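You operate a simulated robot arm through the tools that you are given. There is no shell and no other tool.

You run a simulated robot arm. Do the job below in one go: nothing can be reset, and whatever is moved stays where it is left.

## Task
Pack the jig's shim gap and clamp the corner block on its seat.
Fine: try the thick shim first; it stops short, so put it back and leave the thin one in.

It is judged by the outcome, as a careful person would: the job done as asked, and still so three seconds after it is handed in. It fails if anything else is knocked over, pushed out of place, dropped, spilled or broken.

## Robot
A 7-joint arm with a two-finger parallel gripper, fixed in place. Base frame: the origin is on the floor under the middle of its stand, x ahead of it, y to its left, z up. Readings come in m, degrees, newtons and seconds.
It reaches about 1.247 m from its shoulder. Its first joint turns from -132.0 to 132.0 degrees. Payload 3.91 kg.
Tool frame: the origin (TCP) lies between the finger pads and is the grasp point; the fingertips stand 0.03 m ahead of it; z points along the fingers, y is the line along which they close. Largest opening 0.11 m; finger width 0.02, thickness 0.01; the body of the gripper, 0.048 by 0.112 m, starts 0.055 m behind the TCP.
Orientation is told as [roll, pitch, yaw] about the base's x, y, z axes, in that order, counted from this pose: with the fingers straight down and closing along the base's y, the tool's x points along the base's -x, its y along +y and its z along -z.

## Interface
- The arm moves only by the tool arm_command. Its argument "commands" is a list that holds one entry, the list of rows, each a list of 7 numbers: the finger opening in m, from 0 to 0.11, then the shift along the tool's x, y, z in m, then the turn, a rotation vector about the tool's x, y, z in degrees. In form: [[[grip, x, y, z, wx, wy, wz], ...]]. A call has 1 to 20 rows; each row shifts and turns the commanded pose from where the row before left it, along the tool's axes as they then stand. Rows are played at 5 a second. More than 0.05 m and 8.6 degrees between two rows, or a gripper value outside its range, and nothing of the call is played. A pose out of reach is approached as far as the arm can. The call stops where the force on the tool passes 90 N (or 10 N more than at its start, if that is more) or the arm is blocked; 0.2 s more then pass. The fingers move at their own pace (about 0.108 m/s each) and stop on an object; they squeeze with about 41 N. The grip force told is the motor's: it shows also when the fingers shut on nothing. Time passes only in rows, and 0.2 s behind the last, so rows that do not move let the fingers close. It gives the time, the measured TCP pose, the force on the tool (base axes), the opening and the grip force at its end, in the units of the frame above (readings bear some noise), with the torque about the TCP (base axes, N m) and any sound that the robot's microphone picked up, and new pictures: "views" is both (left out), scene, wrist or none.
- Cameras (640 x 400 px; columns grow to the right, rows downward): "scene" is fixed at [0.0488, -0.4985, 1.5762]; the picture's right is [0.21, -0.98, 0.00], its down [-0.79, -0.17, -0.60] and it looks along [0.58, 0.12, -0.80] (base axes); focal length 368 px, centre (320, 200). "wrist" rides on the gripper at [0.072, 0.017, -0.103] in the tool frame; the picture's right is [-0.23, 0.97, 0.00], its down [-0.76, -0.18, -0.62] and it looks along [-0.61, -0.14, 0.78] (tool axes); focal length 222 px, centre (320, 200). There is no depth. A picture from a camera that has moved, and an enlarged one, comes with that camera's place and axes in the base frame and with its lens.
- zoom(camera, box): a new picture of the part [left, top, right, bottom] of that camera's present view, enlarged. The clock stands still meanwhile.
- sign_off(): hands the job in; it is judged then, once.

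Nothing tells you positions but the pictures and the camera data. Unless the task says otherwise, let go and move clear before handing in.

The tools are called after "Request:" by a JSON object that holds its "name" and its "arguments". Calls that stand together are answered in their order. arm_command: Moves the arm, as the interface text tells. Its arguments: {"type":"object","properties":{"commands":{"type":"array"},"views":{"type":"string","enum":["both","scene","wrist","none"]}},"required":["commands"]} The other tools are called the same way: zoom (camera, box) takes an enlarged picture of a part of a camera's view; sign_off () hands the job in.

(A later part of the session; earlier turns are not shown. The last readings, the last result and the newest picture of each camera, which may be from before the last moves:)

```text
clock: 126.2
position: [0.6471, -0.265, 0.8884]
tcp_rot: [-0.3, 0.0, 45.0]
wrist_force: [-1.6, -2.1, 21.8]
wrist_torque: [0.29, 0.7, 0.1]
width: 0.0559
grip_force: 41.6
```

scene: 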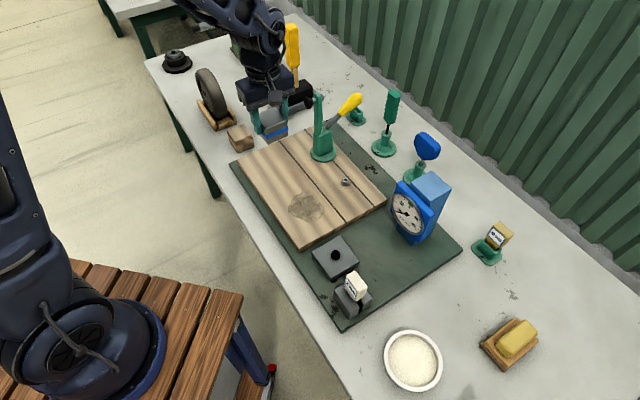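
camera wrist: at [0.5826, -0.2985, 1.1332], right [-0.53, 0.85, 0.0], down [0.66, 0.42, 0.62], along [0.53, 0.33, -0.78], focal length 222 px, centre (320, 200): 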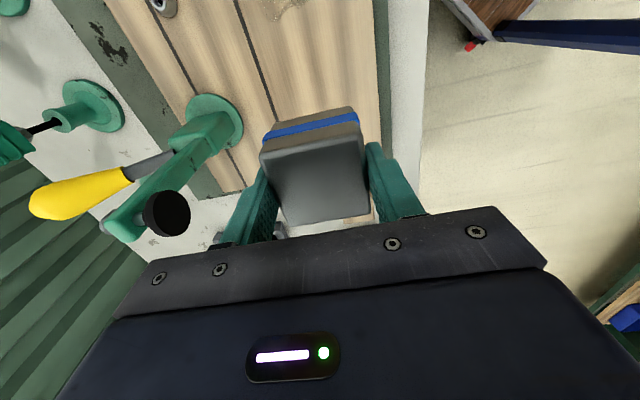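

Request:
{"name": "arm_command", "arguments": {"commands": [[[0.04, 0, 0, -0.001, 0, 0, 0], [0.06, 0, 0, 0, 0, 0, 0], [0.075, 0, 0, 0, 0, 0, 0], [0.075, 0, 0, -0.02, 0, 0, 0], [0.075, 0, 0, -0.04, 0, 0, 0], [0.075, 0, 0, -0.05, 0, 0, 0], [0.075, 0, 0, -0.05, 0, 0, 0], [0.075, 0, 0, -0.05, 0, 0, 0], [0.075, 0, 0, 0, 0, 0, 0]]]}}

Request:
{"name": "zoom", "arguments": {"camera": "wrist", "box": [120, 0, 440, 200]}}

Request:
{"name": "zoom", "arguments": {"camera": "scene", "box": [400, 190, 440, 236]}}

Request:
{"name": "zoom", "arguments": {"camera": "scene", "box": [240, 90, 380, 200]}}

```text
clock: 128.2
position: [0.649, -0.2636, 1.098]
tcp_rot: [-0.1, 0.0, 45.1]
wrist_force: [0.5, 0.3, -0.8]
wrist_torque: [-0.03, 0.01, -0.03]
width: 0.0749
grip_force: 0.0
camera wrist: at [0.584, -0.3021, 1.2013], right [-0.53, 0.85, 0.0], down [0.66, 0.42, 0.62], along [0.53, 0.33, -0.78], focal length 222 px, centre (320, 200)
```

scene: 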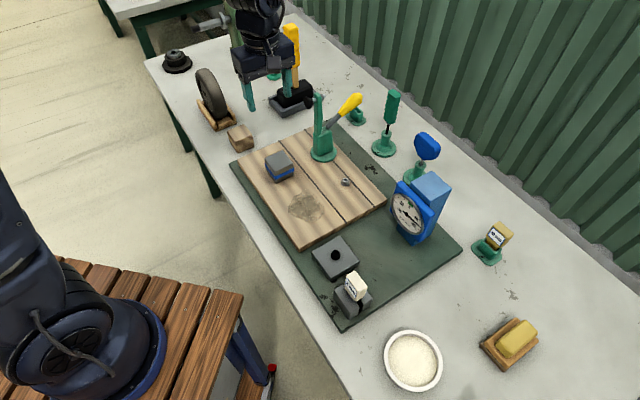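
wrist: 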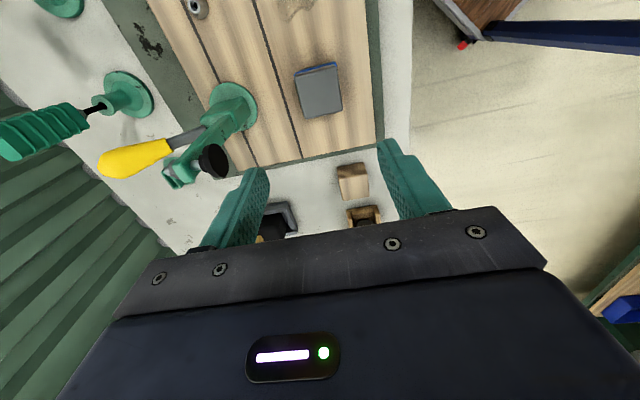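

```text
2.00 times, centred on (280, 100) of wrist
camera zoom: at [0.584, -0.3021, 1.2013], right [-0.53, 0.85, 0.0], down [0.66, 0.42, 0.62], along [0.53, 0.33, -0.78], focal length 444 px, centre (400, 400)
```

zoom: 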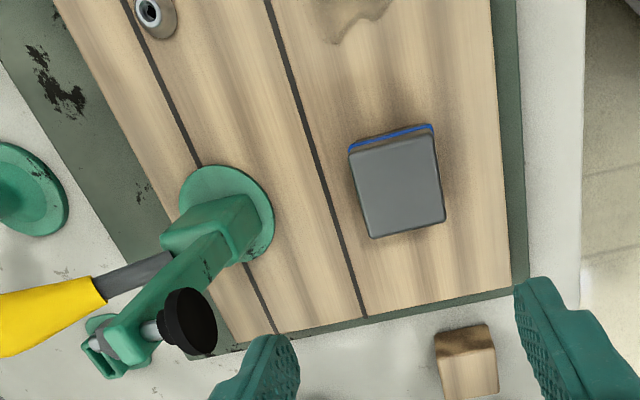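

```text
8.70 times, centred on (420, 213) of scene
camera zoom: at [0.0488, -0.4985, 1.5762], right [0.21, -0.98, 0.0], down [-0.79, -0.17, -0.6], along [0.58, 0.12, -0.8], focal length 3196 px, centre (-550, 87)
```

zoom: 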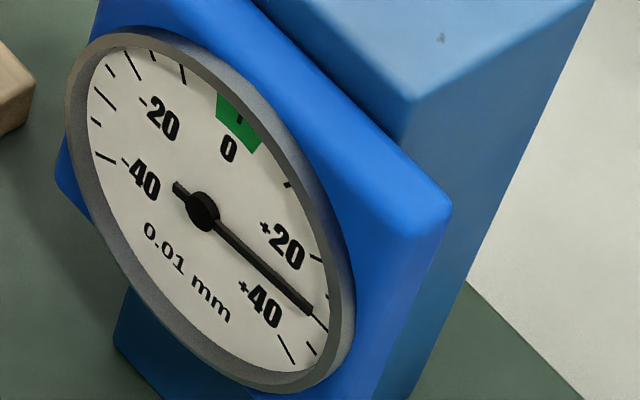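

```text
3.64 times, centred on (310, 145) of scene
camera zoom: at [0.0488, -0.4985, 1.5762], right [0.21, -0.98, 0.0], down [-0.79, -0.17, -0.6], along [0.58, 0.12, -0.8], focal length 1336 px, centre (356, 400)
```

zoom: 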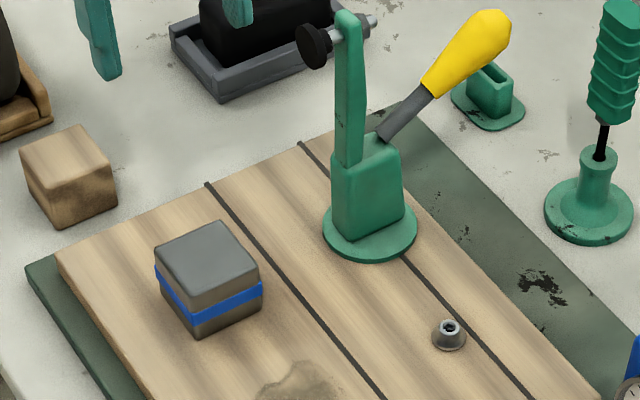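

The block sits centred in front of the clamp, and the gauge holds at +40, so the clamp likely brings it to zero. To close the clamp I'll push its yellow handle from behind toward the block; I'll close the fingers, rise and pass over the clamp to behind the handle.

Request:
{"name": "arm_command", "arguments": {"commands": [[[0.03, 0, 0, -0.03, 0, 0, 0], [0.0, 0, 0, -0.035, 0, 0, 0], [0.0, 0, -0.05, 0, 0, 0, 0], [0.0, 0, -0.05, 0, 0, 0, 0], [0.0, 0, -0.05, 0, 0, 0, 0], [0.0, 0, -0.05, 0, 0, 0, 0], [0.0, 0, -0.05, 0, 0, 0, 0], [0.0, 0, -0.05, 0, 0, 0, 0], [0.0, 0, 0, 0, 0, 0, 0]]]}}

Request:
{"name": "zoom", "arguments": {"camera": "wrist", "box": [240, 0, 480, 220]}}

Request:
{"name": "zoom", "arguments": {"camera": "scene", "box": [280, 30, 440, 170]}}

```text
clock: 130.2
position: [0.8605, -0.4779, 1.1656]
tcp_rot: [-0.2, 0.0, 45.0]
wrist_force: [-0.6, 0.0, -0.4]
wrist_torque: [0.0, 0.01, 0.02]
width: 0.0
grip_force: 37.6
camera wrist: at [0.7961, -0.5156, 1.2683], right [-0.53, 0.85, 0.0], down [0.66, 0.42, 0.62], along [0.53, 0.33, -0.78], focal length 222 px, centre (320, 200)
```

scene: 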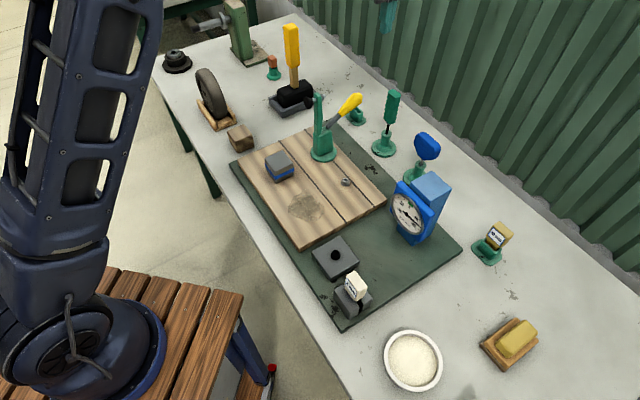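
wrist: 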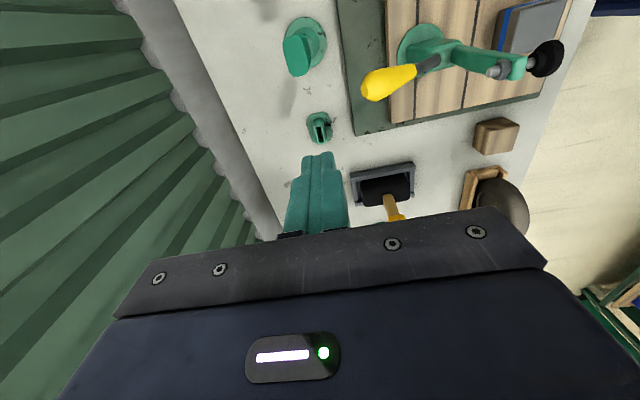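

```text
1.82 times, centred on (360, 110) of wrist
camera zoom: at [0.7961, -0.5156, 1.2683], right [-0.53, 0.85, 0.0], down [0.66, 0.42, 0.62], along [0.53, 0.33, -0.78], focal length 404 px, centre (247, 364)
```

zoom: 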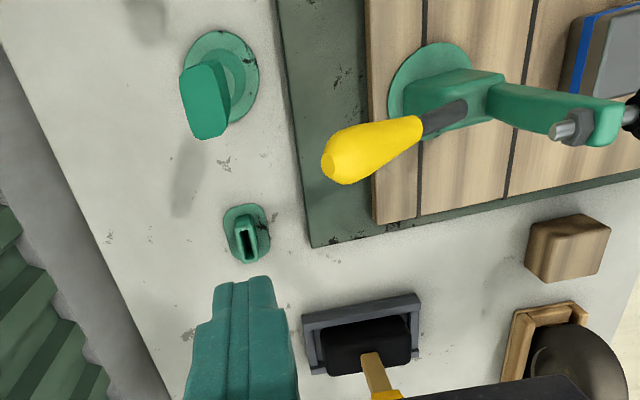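

```text
2.86 times, centred on (360, 100) of scene
camera zoom: at [0.0488, -0.4985, 1.5762], right [0.21, -0.98, 0.0], down [-0.79, -0.17, -0.6], along [0.58, 0.12, -0.8], focal length 1050 px, centre (206, 486)
```

zoom: 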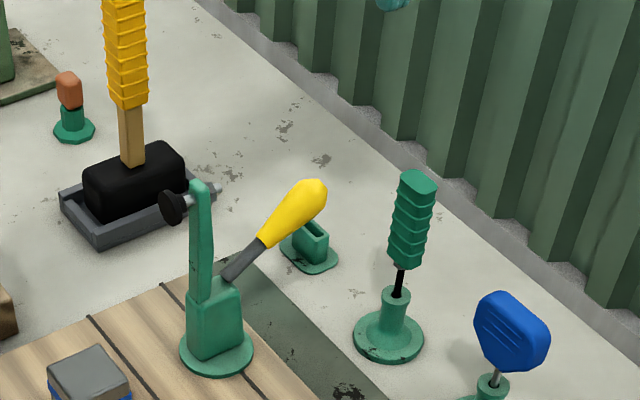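

I can see the handle tip at about (0.820, -0.434, 0.989), some 6 cm in front of my closed fingers and in line. I'll lower behind it, clear of the green driver, and move up close to contact.

Request:
{"name": "arm_command", "arguments": {"commands": [[[0.0, -0.003, 0, 0.045, 0, 0, 0], [0.0, 0, 0, 0.045, 0, 0, 0], [0.0, 0, 0, 0.045, 0, 0, 0], [0.0, 0, 0, 0.042, 0, 0, 0], [0.0, 0, 0.015, 0, 0, 0, 0], [0.0, 0, 0.01, 0, 0, 0, 0], [0.0, 0, 0, 0, 0, 0, 0]]]}}

Request:
{"name": "zoom", "arguments": {"camera": "scene", "box": [290, 40, 420, 160]}}

Request:
{"name": "zoom", "arguments": {"camera": "wrist", "box": [240, 40, 480, 240]}}

```text
clock: 131.8
position: [0.8449, -0.4553, 0.9872]
tcp_rot: [-0.2, 0.1, 45.0]
wrist_force: [-0.8, 0.2, 1.0]
wrist_torque: [-0.02, -0.03, -0.03]
width: 0.0
grip_force: 37.9
camera wrist: at [0.7799, -0.494, 1.0913], right [-0.53, 0.85, 0.0], down [0.66, 0.42, 0.62], along [0.53, 0.33, -0.78], focal length 222 px, centre (320, 200)
```

scene: 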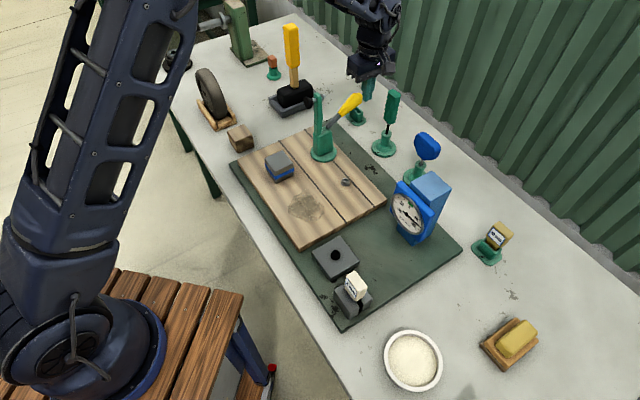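
wrist: 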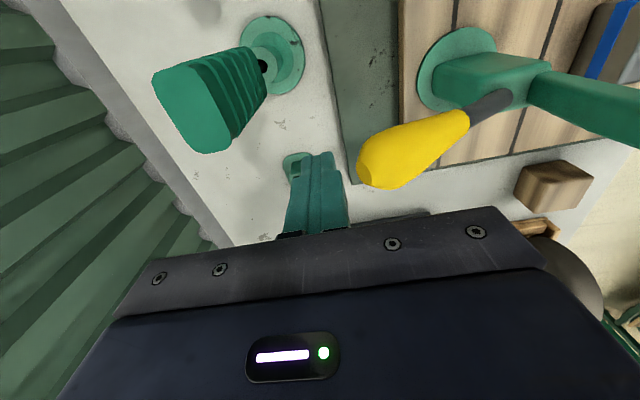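

```text
3.33 times, centred on (355, 100) of scene
camera zoom: at [0.0488, -0.4985, 1.5762], right [0.21, -0.98, 0.0], down [-0.79, -0.17, -0.6], along [0.58, 0.12, -0.8], focal length 1225 px, centre (203, 533)
```

zoom: 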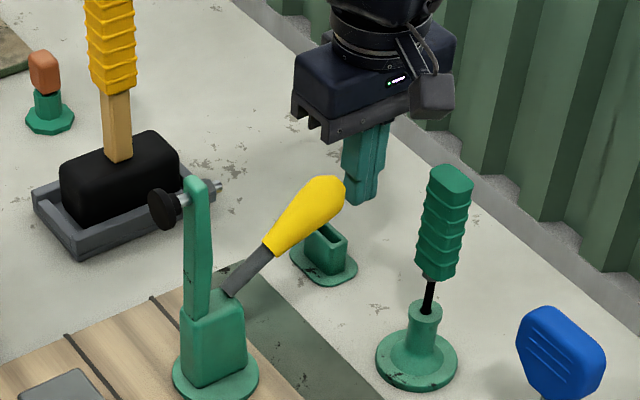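

```text
2.00 times, centred on (360, 140) of wrist
camera zoom: at [0.7799, -0.494, 1.0913], right [-0.53, 0.85, 0.0], down [0.66, 0.42, 0.62], along [0.53, 0.33, -0.78], focal length 444 px, centre (240, 320)
```

zoom: 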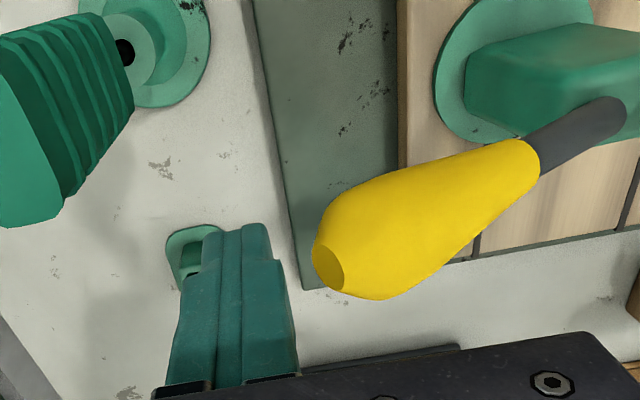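

The fingers are right behind the handle's end, about 2 cm short of contact. I'll centre on the handle and push gently toward the block, following its rise.

Request:
{"name": "arm_command", "arguments": {"commands": [[[0.0, 0.004, 0.008, 0, 0, 0, 0], [0.0, 0, 0.008, 0, 0, 0, 0], [0.0, 0, 0.006, -0.003, 0, 0, 0], [0.0, 0, 0.006, -0.005, 0, 0, 0], [0.0, 0, 0, 0, 0, 0, 0]]]}}

Request:
{"name": "zoom", "arguments": {"camera": "scene", "box": [290, 40, 420, 160]}}

```text
clock: 132.8
position: [0.8276, -0.4449, 1.0023]
tcp_rot: [-1.2, -0.2, 45.0]
wrist_force: [3.5, -4.0, 3.8]
wrist_torque: [0.0, 0.05, 0.01]
width: 0.0002
grip_force: 37.3
stopped in row 4: the force on the tool passed its limit at 94 N (the readings are from after the stop); the commanded pose is now the measured one
camera wrist: at [0.7612, -0.482, 1.1042], right [-0.53, 0.85, -0.02], down [0.65, 0.42, 0.63], along [0.54, 0.32, -0.78], focal length 222 px, centre (320, 200)
```

scene: 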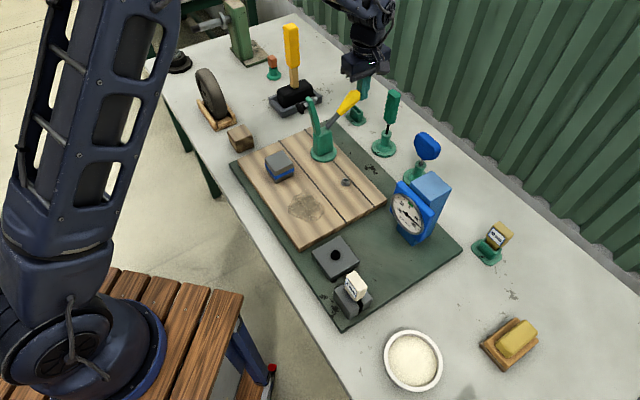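
wrist: 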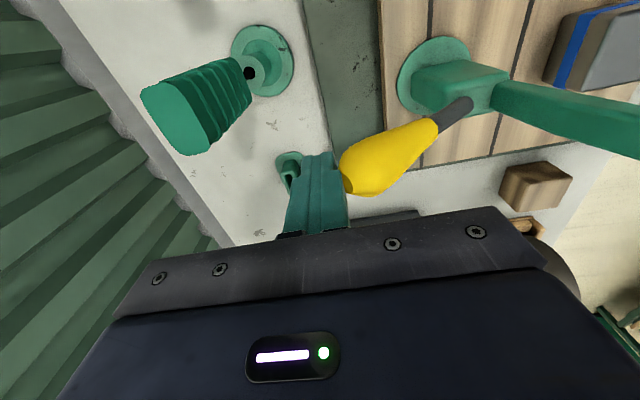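

```text
3.33 times, centred on (355, 100) of scene
camera zoom: at [0.0488, -0.4985, 1.5762], right [0.21, -0.98, 0.0], down [-0.79, -0.17, -0.6], along [0.58, 0.12, -0.8], focal length 1225 px, centre (203, 533)
```

zoom: 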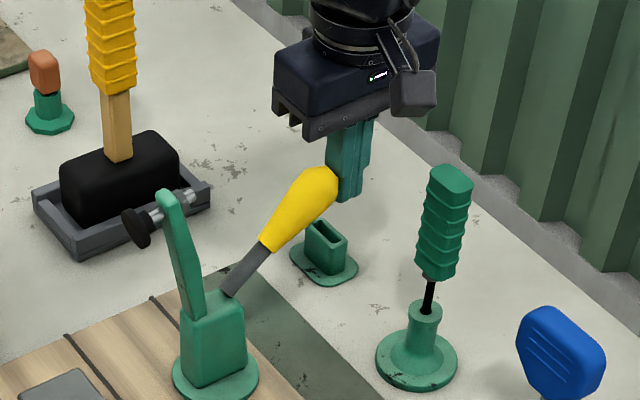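

Pushing the handle's end works (the arm has started to tip forward) but it jams by friction. A better way is to grip the handle across its sides, so it can turn in the grip, and carry it around the arc. I'll back off, rise and turn the gripper 90°.

Request:
{"name": "arm_command", "arguments": {"commands": [[[0.0, 0, -0.015, 0, 0, 0, 0], [0.0, 0, -0.015, -0.02, 0, 0, 0], [0.0, 0, 0, -0.045, 0, 0, 0], [0.0, 0, 0, -0.045, 0, 0, 0], [0.0, 0, 0, -0.04, 0, 0, 0], [0.0, 0, 0, 0, 0, 0, 0]]]}}

Request:
{"name": "zoom", "arguments": {"camera": "scene", "box": [260, 60, 400, 180]}}

```text
clock: 134.2
position: [0.8445, -0.4625, 1.1507]
tcp_rot: [-1.1, -0.2, 45.0]
wrist_force: [0.1, 0.2, -0.1]
wrist_torque: [0.0, 0.0, 0.02]
width: 0.0
grip_force: 38.0
camera wrist: at [0.7795, -0.5002, 1.2536], right [-0.53, 0.85, -0.02], down [0.65, 0.42, 0.63], along [0.54, 0.32, -0.78], focal length 222 px, centre (320, 200)
```

scene: 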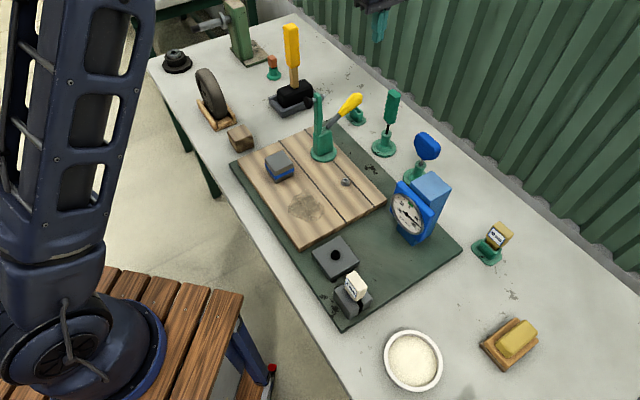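
wrist: 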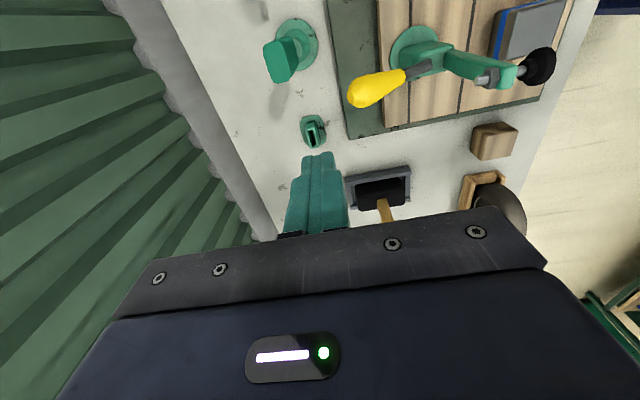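

```text
3.33 times, centred on (330, 120) of scene
camera zoom: at [0.0488, -0.4985, 1.5762], right [0.21, -0.98, 0.0], down [-0.79, -0.17, -0.6], along [0.58, 0.12, -0.8], focal length 1225 px, centre (287, 467)
```

zoom: 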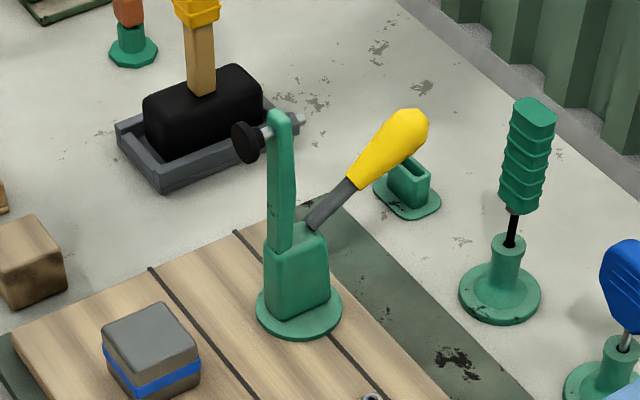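

The clamp sprang back open, undamaged. I'll level the gripper, turn it so the fingers close along the hinge direction, and open it to straddle the handle.

Request:
{"name": "arm_command", "arguments": {"commands": [[[0.03, 0, 0, 0, -0.9, -0.65, 0], [0.07, 0, 0, 0, 0, 0, 8.2], [0.07, 0, 0, 0, 0, 0, 8.2], [0.07, 0, 0, 0, 0, 0, 8.2], [0.07, 0, 0, 0, 0, 0, 8.2], [0.07, 0, 0, 0, 0, 0, 8.2], [0.07, 0, 0, 0, 0, 0, 8.2], [0.07, 0, 0, 0, 0, 0, 8.2], [0.07, 0, 0, 0, 0, 0, 8.2], [0.07, 0, 0, 0, 0, 0, 8.2], [0.07, 0, 0, 0, 0, 0, 8.2], [0.07, 0, 0, 0, 0, 0, 8.0], [0.07, 0, 0, 0, 0, 0, 0]]]}}

```text
clock: 137.0
position: [0.8449, -0.4636, 1.1515]
tcp_rot: [0.9, -0.2, -45.0]
wrist_force: [0.2, -0.8, 0.0]
wrist_torque: [0.0, 0.0, 0.01]
width: 0.0701
grip_force: 0.1
camera wrist: at [0.8037, -0.4007, 1.2555], right [0.85, 0.53, 0.02], down [0.4, -0.67, 0.62], along [0.34, -0.52, -0.78], focal length 222 px, centre (320, 200)
```

scene: 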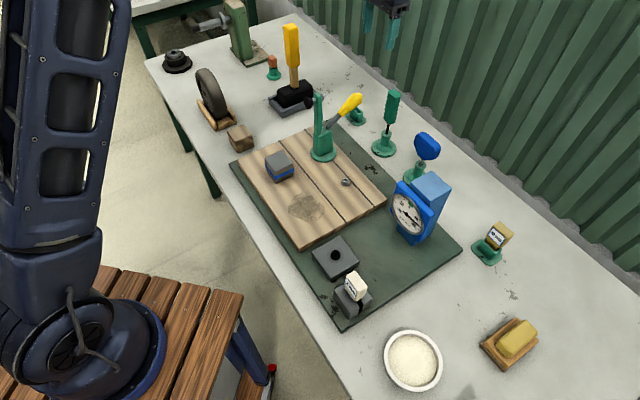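
wrist: 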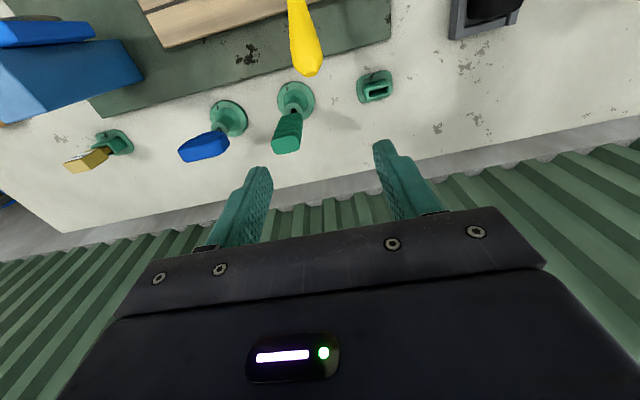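

The fingers now straddle the hinge plane. I'll level the small tilt, move over the handle's end and come down partway to check alignment.

Request:
{"name": "arm_command", "arguments": {"commands": [[[0.07, 0.027, 0.001, 0, 0.9, 0.2, 0], [0.07, 0.026, 0.001, 0, 0, 0, 0], [0.07, 0, 0, 0.04, 0, 0, 0], [0.07, 0, 0, 0.04, 0, 0, 0], [0.07, 0, 0, 0, 0, 0, 0]]]}}

Request:
{"name": "zoom", "arguments": {"camera": "wrist", "box": [200, 40, 440, 220]}}

Request:
{"name": "zoom", "arguments": {"camera": "scene", "box": [280, 40, 420, 160]}}

```text
clock: 138.2
position: [0.8104, -0.4247, 1.0719]
tcp_rot: [-0.1, -0.2, -45.0]
wrist_force: [0.3, 0.0, 0.1]
wrist_torque: [0.0, 0.01, 0.04]
width: 0.0698
grip_force: 0.0
camera wrist: at [0.7696, -0.3607, 1.1752], right [0.85, 0.53, 0.0], down [0.41, -0.66, 0.63], along [0.33, -0.53, -0.78], focal length 222 px, centre (320, 200)
```

scene: 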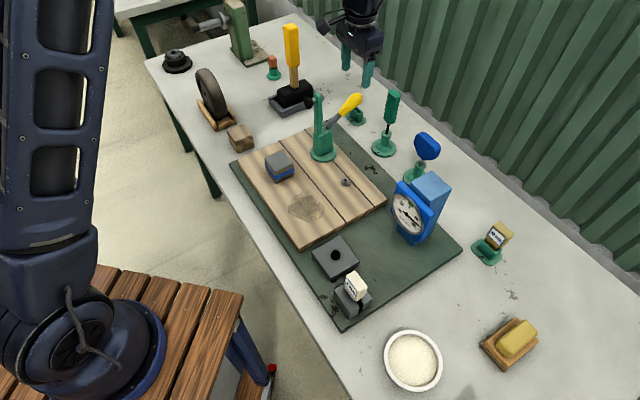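
wrist: 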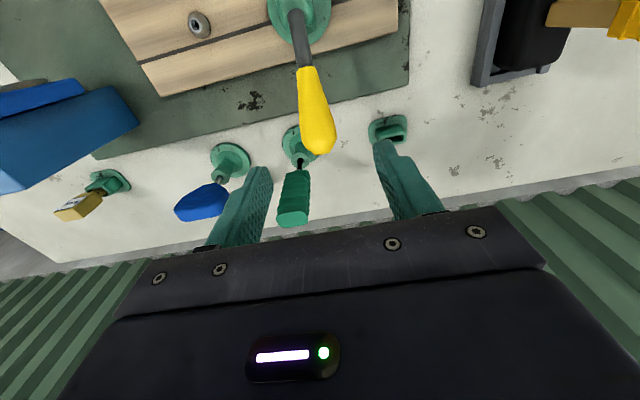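

```text
2.22 times, centred on (320, 130) of wrist
camera zoom: at [0.7696, -0.3607, 1.1752], right [0.85, 0.53, 0.0], down [0.41, -0.66, 0.63], along [0.33, -0.53, -0.78], focal length 494 px, centre (320, 356)
```

zoom: 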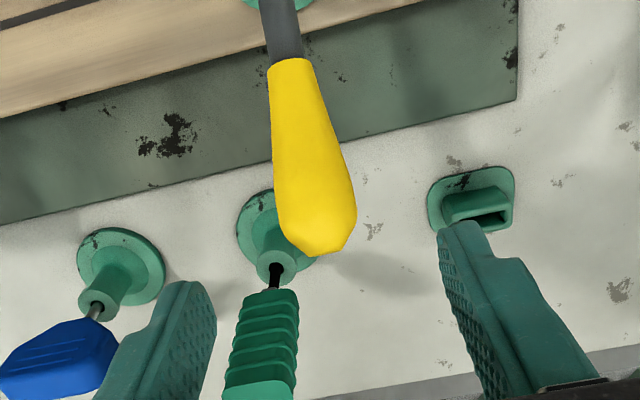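

```text
3.33 times, centred on (350, 100) of scene
camera zoom: at [0.0488, -0.4985, 1.5762], right [0.21, -0.98, 0.0], down [-0.79, -0.17, -0.6], along [0.58, 0.12, -0.8], focal length 1225 px, centre (220, 533)
```

zoom: 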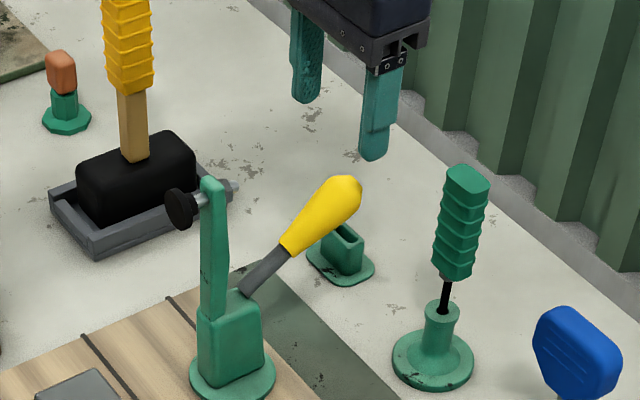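

The handle is centred between the fingers. I'll come down onto it slowly.

Request:
{"name": "arm_command", "arguments": {"commands": [[[0.07, 0, 0, 0.03, 0, 0, 0], [0.07, 0, 0, 0.03, 0, 0, 0], [0.07, 0, 0, 0.02, 0, 0, 0], [0.07, 0, 0, 0.013, 0, 0, 0], [0.07, 0, 0, 0, 0, 0, 0]]]}}

Request:
{"name": "zoom", "arguments": {"camera": "scene", "box": [280, 50, 420, 160]}}

Request:
{"name": "zoom", "arguments": {"camera": "wrist", "box": [200, 60, 440, 230]}}

```text
clock: 139.4
position: [0.8103, -0.4253, 0.9776]
tcp_rot: [0.0, -0.1, -45.0]
wrist_force: [0.8, -0.9, -0.6]
wrist_torque: [0.0, 0.0, 0.0]
width: 0.0702
grip_force: 0.1
camera wrist: at [0.7698, -0.3618, 1.0818], right [0.85, 0.53, 0.0], down [0.41, -0.66, 0.63], along [0.33, -0.53, -0.78], focal length 222 px, centre (320, 200)
```

scene: 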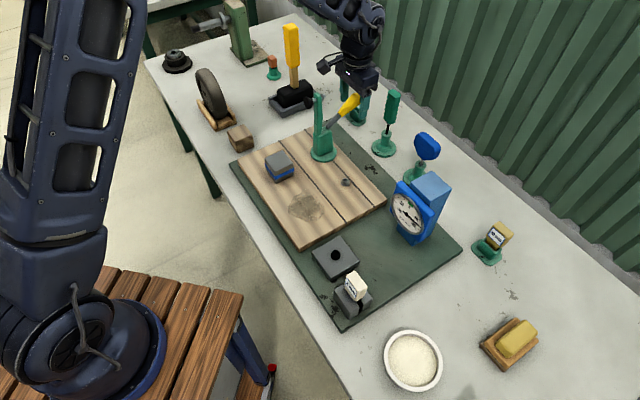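
wrist: 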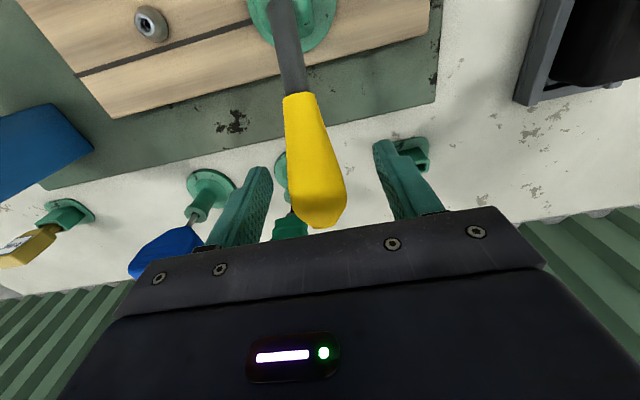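

```text
3.64 times, centred on (350, 105) of scene
camera zoom: at [0.0488, -0.4985, 1.5762], right [0.21, -0.98, 0.0], down [-0.79, -0.17, -0.6], along [0.58, 0.12, -0.8], focal length 1336 px, centre (211, 546)
```

zoom: 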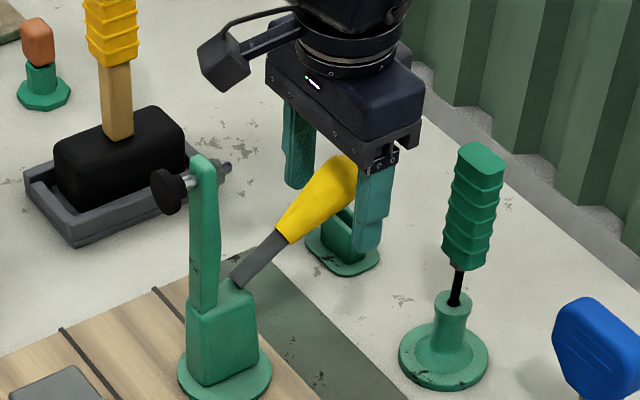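

```text
2.35 times, centred on (320, 145) of wrist
camera zoom: at [0.7698, -0.3618, 1.0818], right [0.85, 0.53, 0.0], down [0.41, -0.66, 0.63], along [0.33, -0.53, -0.78], focal length 523 px, centre (320, 329)
```

zoom: 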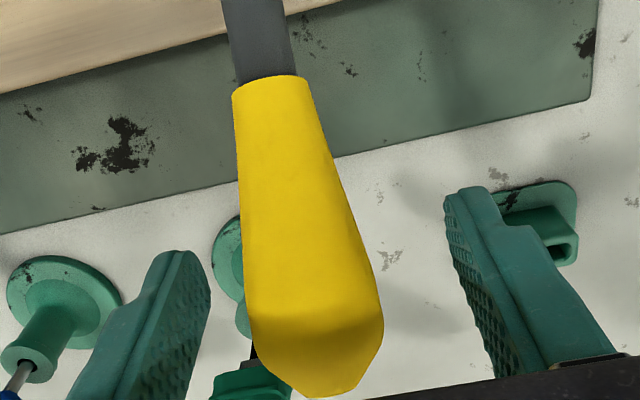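

The fingers straddle the handle cleanly. I'll close on it and carry it around the first part of its arc, checking forces.

Request:
{"name": "arm_command", "arguments": {"commands": [[[0.05, 0, 0, 0, 0, 0, 0], [0.03, 0, 0, 0, 0, 0, 0], [0.02, 0, 0, 0, 0, 0, 0], [0.02, 0, 0, 0, 0, 0, 0], [0.02, 0.0076, 0, -0.01, 0, 0, 0], [0.02, 0.0079, 0, -0.0085, 0, 0, 0], [0.02, 0, 0, 0, 0, 0, 0]]]}}

Request:
{"name": "zoom", "arguments": {"camera": "scene", "box": [280, 50, 420, 160]}}

```text
clock: 141.0
position: [0.7986, -0.4163, 0.9984]
tcp_rot: [0.1, -0.2, -45.2]
wrist_force: [-5.5, -31.2, 0.9]
wrist_torque: [-0.7, -0.59, -0.19]
width: 0.0318
grip_force: 45.1
camera wrist: at [0.7582, -0.3525, 1.1006], right [0.85, 0.53, 0.0], down [0.41, -0.66, 0.63], along [0.33, -0.53, -0.78], focal length 222 px, centre (320, 200)
```

scene: 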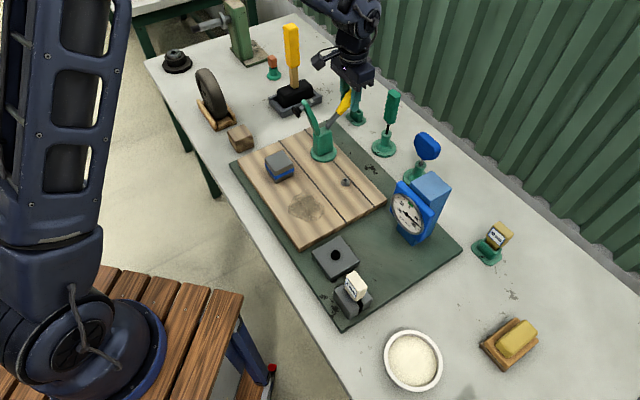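
wrist: 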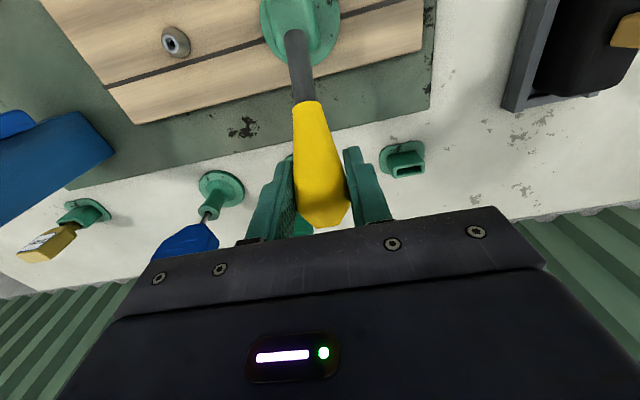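

```text
3.64 times, centred on (350, 105) of scene
camera zoom: at [0.0488, -0.4985, 1.5762], right [0.21, -0.98, 0.0], down [-0.79, -0.17, -0.6], along [0.58, 0.12, -0.8], focal length 1336 px, centre (211, 546)
```

zoom: 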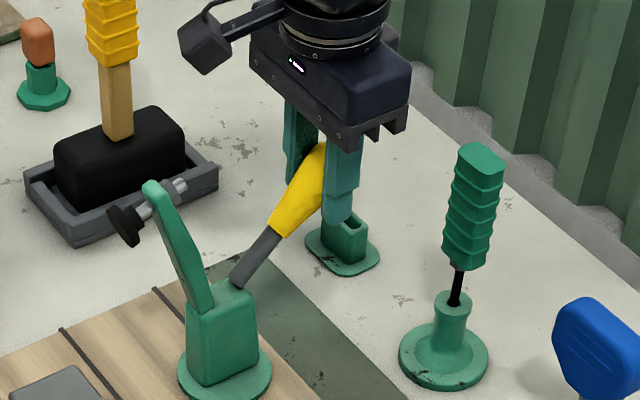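

It works: the arm is swinging down faster than the handle moves. There's a sideways pull of about 26 N, so I'll shift 2 mm to relieve it and continue along the arc.

Request:
{"name": "arm_command", "arguments": {"commands": [[[0.02, 0.0, -0.002, 0, 0, 0, 0], [0.02, 0.0085, -0.001, -0.0079, 0, 0, 0], [0.02, 0.0092, 0, -0.007, 0, 0, 0], [0.02, 0, 0, 0, 0, 0, 0]]]}}

Request:
{"name": "zoom", "arguments": {"camera": "scene", "box": [250, 60, 390, 200]}}

```text
clock: 142.0
position: [0.7839, -0.4031, 1.0103]
tcp_rot: [0.0, 0.1, -45.0]
wrist_force: [-11.6, 0.8, -24.3]
wrist_torque: [-0.14, -0.33, -0.17]
width: 0.0298
grip_force: 45.1
camera wrist: at [0.7443, -0.339, 1.1129], right [0.85, 0.53, 0.0], down [0.41, -0.66, 0.62], along [0.33, -0.53, -0.78], focal length 222 px, centre (320, 200)
```

scene: 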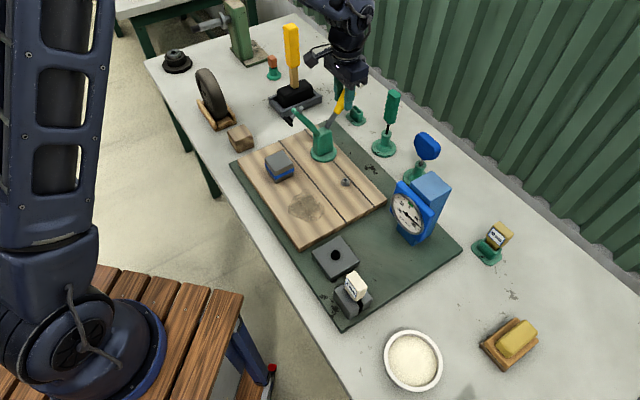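
wrist: 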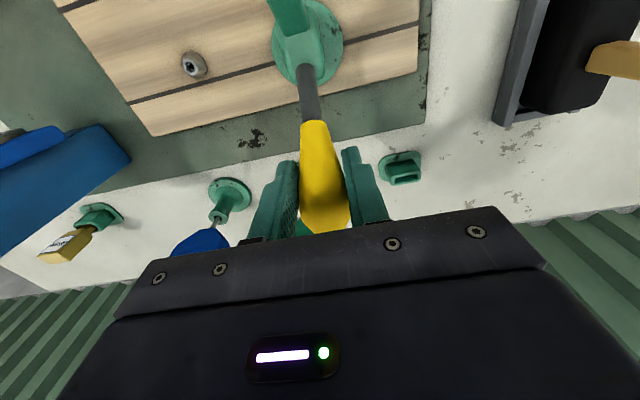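

```text
2.86 times, centred on (320, 130) of scene
camera zoom: at [0.0488, -0.4985, 1.5762], right [0.21, -0.98, 0.0], down [-0.79, -0.17, -0.6], along [0.58, 0.12, -0.8], focal length 1050 px, centre (320, 400)
```

zoom: 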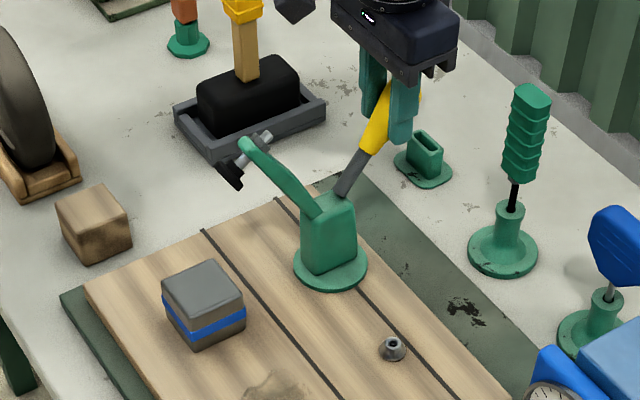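

The arm is halfway down. I'm pulling upward too much (24 N), so I'll continue with a flatter path.

Request:
{"name": "arm_command", "arguments": {"commands": [[[0.02, 0.0, 0, 0.003, 0, 0, 0], [0.02, 0.0095, 0, -0.003, 0, 0, 0], [0.02, 0.0095, 0, -0.003, 0, 0, 0], [0.02, 0, 0, 0, 0, 0, 0]]]}}

Request:
{"name": "zoom", "arguments": {"camera": "scene", "box": [250, 60, 390, 200]}}

```text
clock: 143.0
position: [0.7715, -0.3895, 1.0172]
tcp_rot: [0.0, -0.3, -45.0]
wrist_force: [15.8, -0.8, 18.1]
wrist_torque: [-0.09, -0.46, 0.09]
width: 0.0269
grip_force: 45.1
camera wrist: at [0.7311, -0.3262, 1.1192], right [0.85, 0.53, 0.0], down [0.41, -0.66, 0.63], along [0.33, -0.53, -0.78], focal length 222 px, centre (320, 200)
```

scene: 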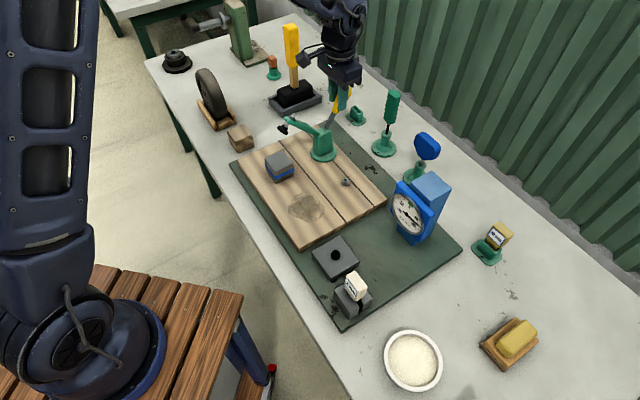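
wrist: 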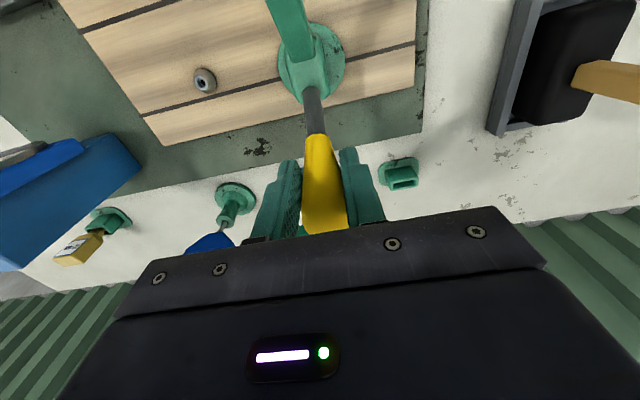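

```text
2.86 times, centred on (320, 130) of scene
camera zoom: at [0.0488, -0.4985, 1.5762], right [0.21, -0.98, 0.0], down [-0.79, -0.17, -0.6], along [0.58, 0.12, -0.8], focal length 1050 px, centre (320, 400)
```

zoom: 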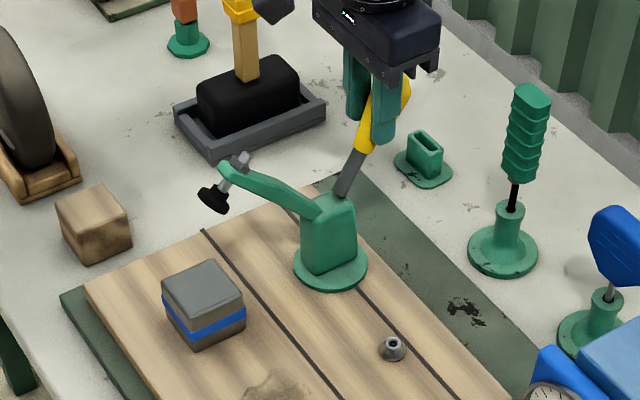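

The arm is now about 30° above level and heading right onto the block. I'll continue in smaller steps.

Request:
{"name": "arm_command", "arguments": {"commands": [[[0.02, 0.006, 0, -0.004, 0, 0, 0], [0.02, 0.006, 0, -0.003, 0, 0, 0], [0.02, 0, 0, 0, 0, 0, 0]]]}}

Request:
{"name": "zoom", "arguments": {"camera": "scene", "box": [250, 80, 370, 200]}}

```text
clock: 143.8
position: [0.7617, -0.3803, 1.0191]
tcp_rot: [-0.1, 0.1, -44.9]
wrist_force: [6.4, 6.7, -26.4]
wrist_torque: [-0.17, -0.4, 0.16]
width: 0.0236
grip_force: 45.1
camera wrist: at [0.7224, -0.3168, 1.1229], right [0.85, 0.53, 0.0], down [0.41, -0.66, 0.62], along [0.33, -0.53, -0.78], focal length 222 px, centre (320, 200)
```

scene: 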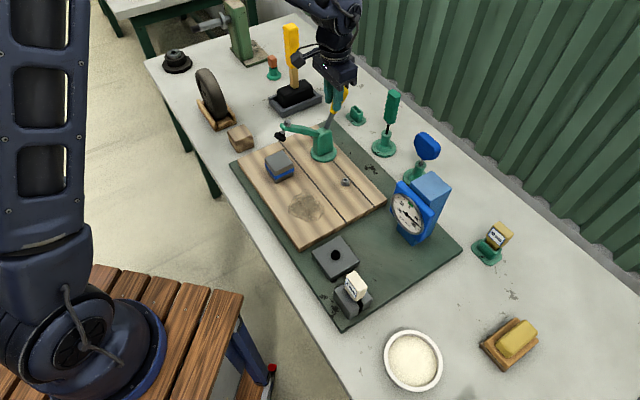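
wrist: 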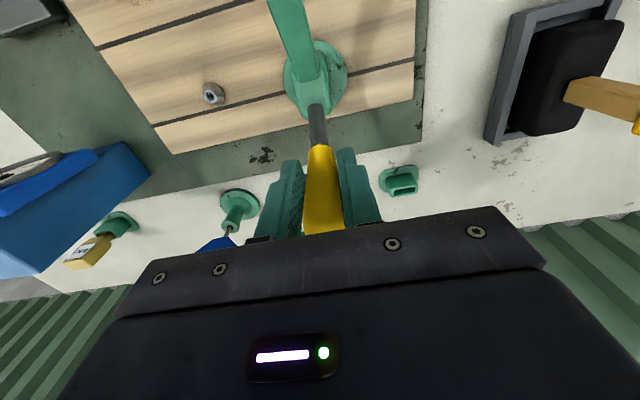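

```text
3.33 times, centred on (310, 140) of scene
camera zoom: at [0.0488, -0.4985, 1.5762], right [0.21, -0.98, 0.0], down [-0.79, -0.17, -0.6], along [0.58, 0.12, -0.8], focal length 1225 px, centre (353, 400)
```

zoom: 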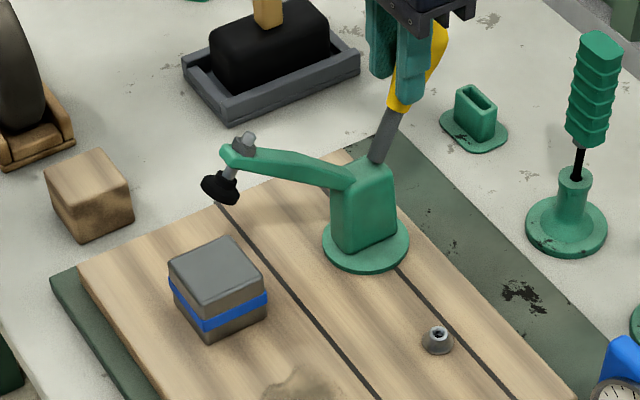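

The arm is nearing the block. I'll keep moving the handle toward upright.

Request:
{"name": "arm_command", "arguments": {"commands": [[[0.02, 0.0075, 0, 0.001, 0, 0, 0], [0.02, 0.0075, 0, -0.001, 0, 0, 0], [0.02, 0, 0, 0, 0, 0, 0]]]}}

Request:
{"name": "zoom", "arguments": {"camera": "scene", "box": [250, 80, 370, 200]}}

```text
clock: 144.6
position: [0.7503, -0.3711, 1.022]
tcp_rot: [0.0, -0.1, -45.1]
wrist_force: [-0.4, 1.9, 1.4]
wrist_torque: [0.0, -0.03, 0.01]
width: 0.0205
grip_force: 0.6
camera wrist: at [0.7107, -0.3078, 1.1255], right [0.85, 0.53, 0.0], down [0.41, -0.66, 0.63], along [0.33, -0.53, -0.78], focal length 222 px, centre (320, 200)
```

scene: 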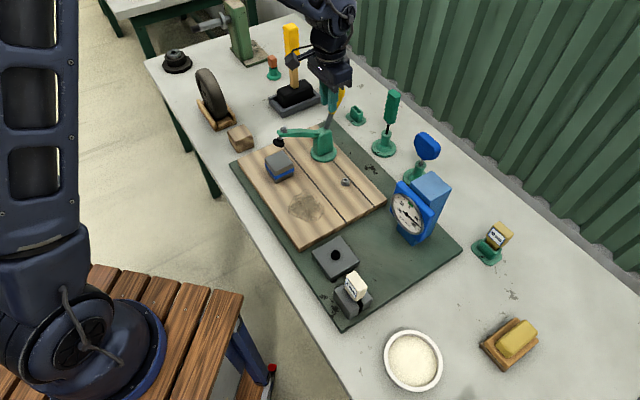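
wrist: 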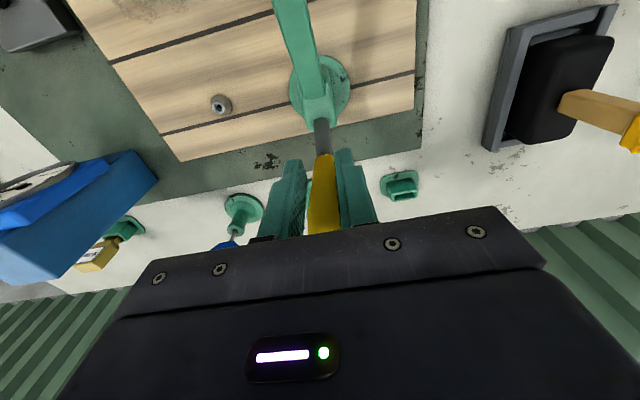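

```text
3.33 times, centred on (310, 140) of scene
camera zoom: at [0.0488, -0.4985, 1.5762], right [0.21, -0.98, 0.0], down [-0.79, -0.17, -0.6], along [0.58, 0.12, -0.8], focal length 1225 px, centre (353, 400)
```

zoom: 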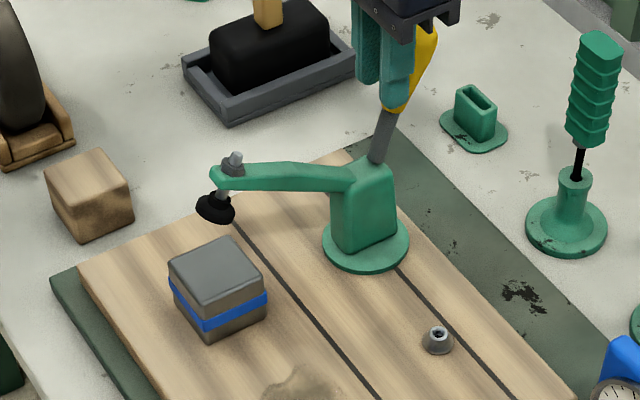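

The fingers have slid down to the narrow neck of the handle and are at their commanded width, so the grip is loose. I'll check whether the clamp holds its position.

Request:
{"name": "arm_command", "arguments": {"commands": [[[0.02, 0, 0, 0, 0, 0, 0], [0.02, 0, 0, 0, 0, 0, 0], [0.02, 0, 0, 0, 0, 0, 0]]], "views": "none"}}

Request:
{"name": "zoom", "arguments": {"camera": "scene", "box": [280, 70, 376, 150]}}

Request:
{"name": "zoom", "arguments": {"camera": "wrist", "box": [250, 80, 390, 240]}}

```text
clock: 145.4
position: [0.7498, -0.3725, 1.022]
tcp_rot: [0.0, -0.2, -45.1]
wrist_force: [-0.4, 0.9, 1.0]
wrist_torque: [0.07, 0.0, 0.01]
width: 0.0202
grip_force: 0.4
```

```text
5.00 times, centred on (328, 110) of scene
camera zoom: at [0.0488, -0.4985, 1.5762], right [0.21, -0.98, 0.0], down [-0.79, -0.17, -0.6], along [0.58, 0.12, -0.8], focal length 1837 px, centre (280, 650)
```

zoom: 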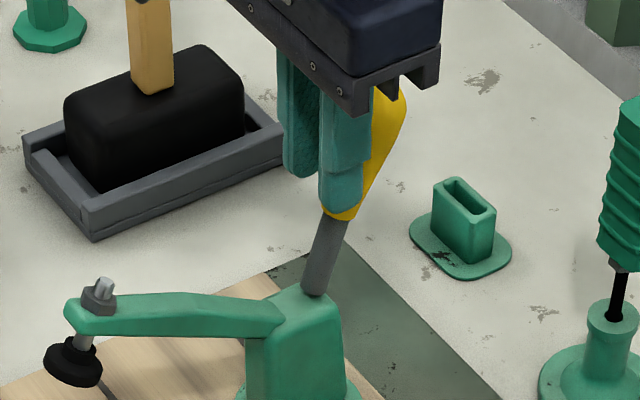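

```text
2.50 times, centred on (320, 160) of wrist
camera zoom: at [0.711, -0.3076, 1.1252], right [0.85, 0.53, 0.0], down [0.41, -0.66, 0.63], along [0.33, -0.53, -0.78], focal length 555 px, centre (320, 300)
```

zoom: 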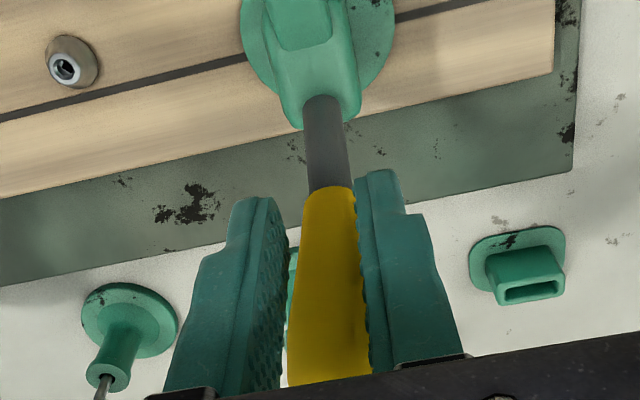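

The handle actually pivots at its base on top of the body, so my arc was too large and the grip slipped off its front. I'll open, shift back onto the handle's axis and look at where it stands.

Request:
{"name": "arm_command", "arguments": {"commands": [[[0.04, 0, 0, 0, 0, 0, 0], [0.065, 0, 0, 0, 0, 0, 0], [0.065, 0, 0, 0, 0, 0, 0], [0.065, -0.015, 0, 0.005, 0, 0, 0], [0.065, -0.015, 0, 0.005, 0, 0, 0], [0.065, 0, 0, 0, 0, 0, 0]]]}}

Request:
{"name": "zoom", "arguments": {"camera": "scene", "box": [270, 60, 390, 160]}}

```text
clock: 146.8
position: [0.7711, -0.3934, 1.0125]
tcp_rot: [0.1, -0.1, -45.0]
wrist_force: [-0.8, 0.2, 0.5]
wrist_torque: [0.01, 0.01, 0.0]
width: 0.065
grip_force: 0.1
camera wrist: at [0.7321, -0.3291, 1.1153], right [0.85, 0.53, 0.0], down [0.41, -0.66, 0.63], along [0.33, -0.53, -0.78], focal length 222 px, centre (320, 200)
```

scene: 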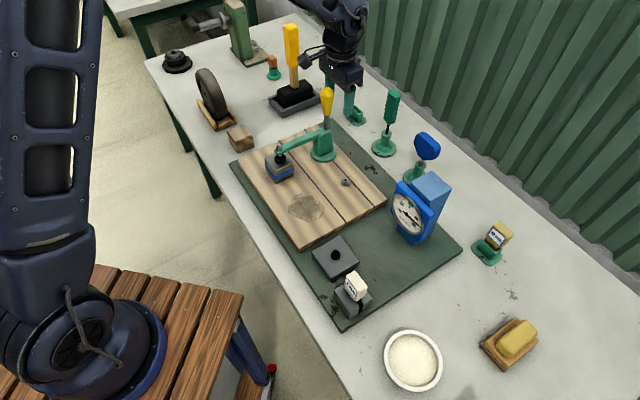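
wrist: 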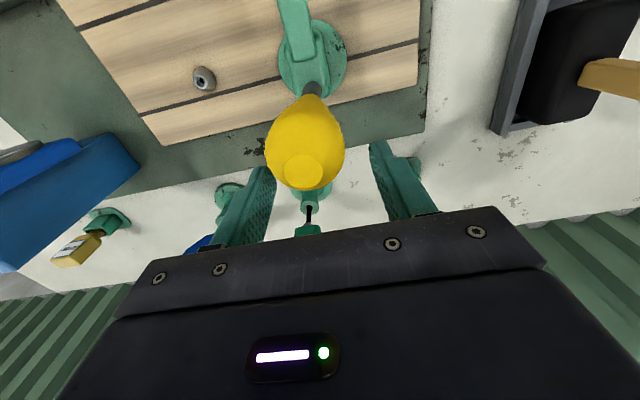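

```text
4.00 times, centred on (330, 110) of scene
camera zoom: at [0.0488, -0.4985, 1.5762], right [0.21, -0.98, 0.0], down [-0.79, -0.17, -0.6], along [0.58, 0.12, -0.8], focal length 1470 px, centre (280, 560)
```

zoom: 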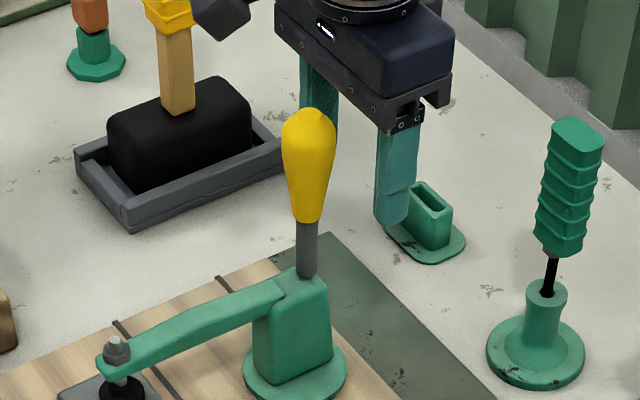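

When I let go, the clamp snapped closed by itself: the handle is upright and the arm is down on the block. I'll check the foot on the block and the gauge.

Request:
{"name": "zoom", "arguments": {"camera": "scene", "box": [250, 120, 350, 200]}}

Request:
{"name": "zoom", "arguments": {"camera": "scene", "box": [400, 190, 440, 236]}}

Request:
{"name": "zoom", "arguments": {"camera": "scene", "box": [262, 140, 302, 184]}}

```text
5.00 times, centred on (300, 160) of scene
camera zoom: at [0.0488, -0.4985, 1.5762], right [0.21, -0.98, 0.0], down [-0.79, -0.17, -0.6], along [0.58, 0.12, -0.8], focal length 1837 px, centre (420, 400)
```

zoom: 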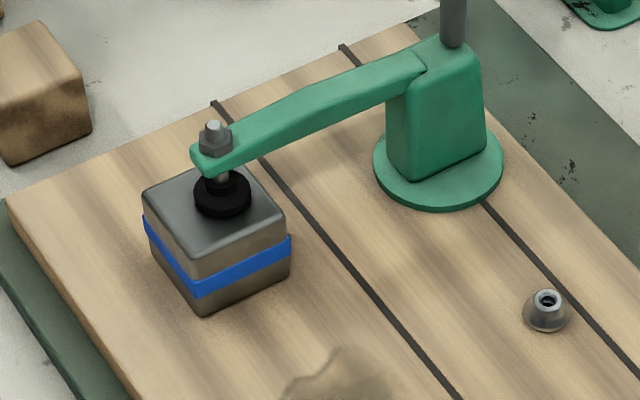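

```text
8.70 times, centred on (420, 213) of scene
camera zoom: at [0.0488, -0.4985, 1.5762], right [0.21, -0.98, 0.0], down [-0.79, -0.17, -0.6], along [0.58, 0.12, -0.8], focal length 3196 px, centre (-550, 87)
```

zoom: 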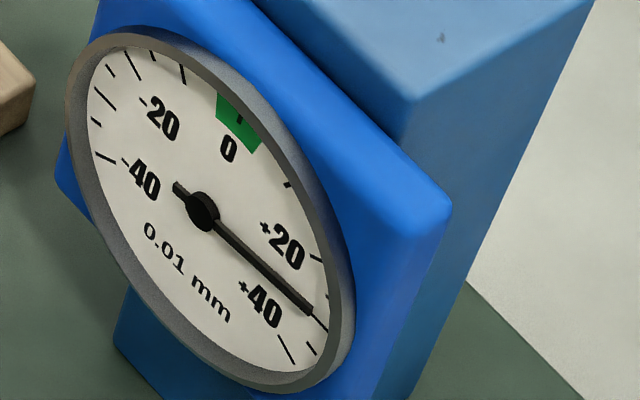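

```text
9.09 times, centred on (282, 162) of scene
camera zoom: at [0.0488, -0.4985, 1.5762], right [0.21, -0.98, 0.0], down [-0.79, -0.17, -0.6], along [0.58, 0.12, -0.8], focal length 3341 px, centre (666, 546)
```

zoom: 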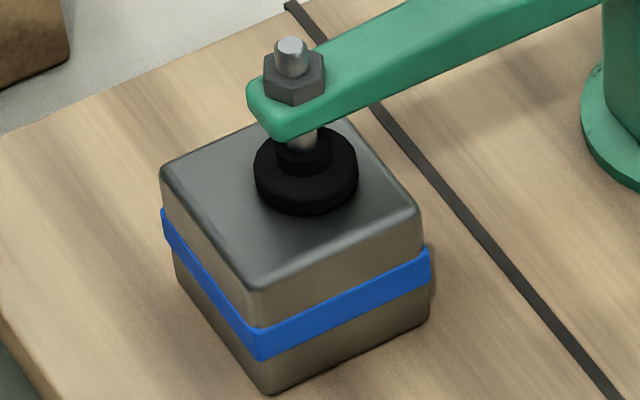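

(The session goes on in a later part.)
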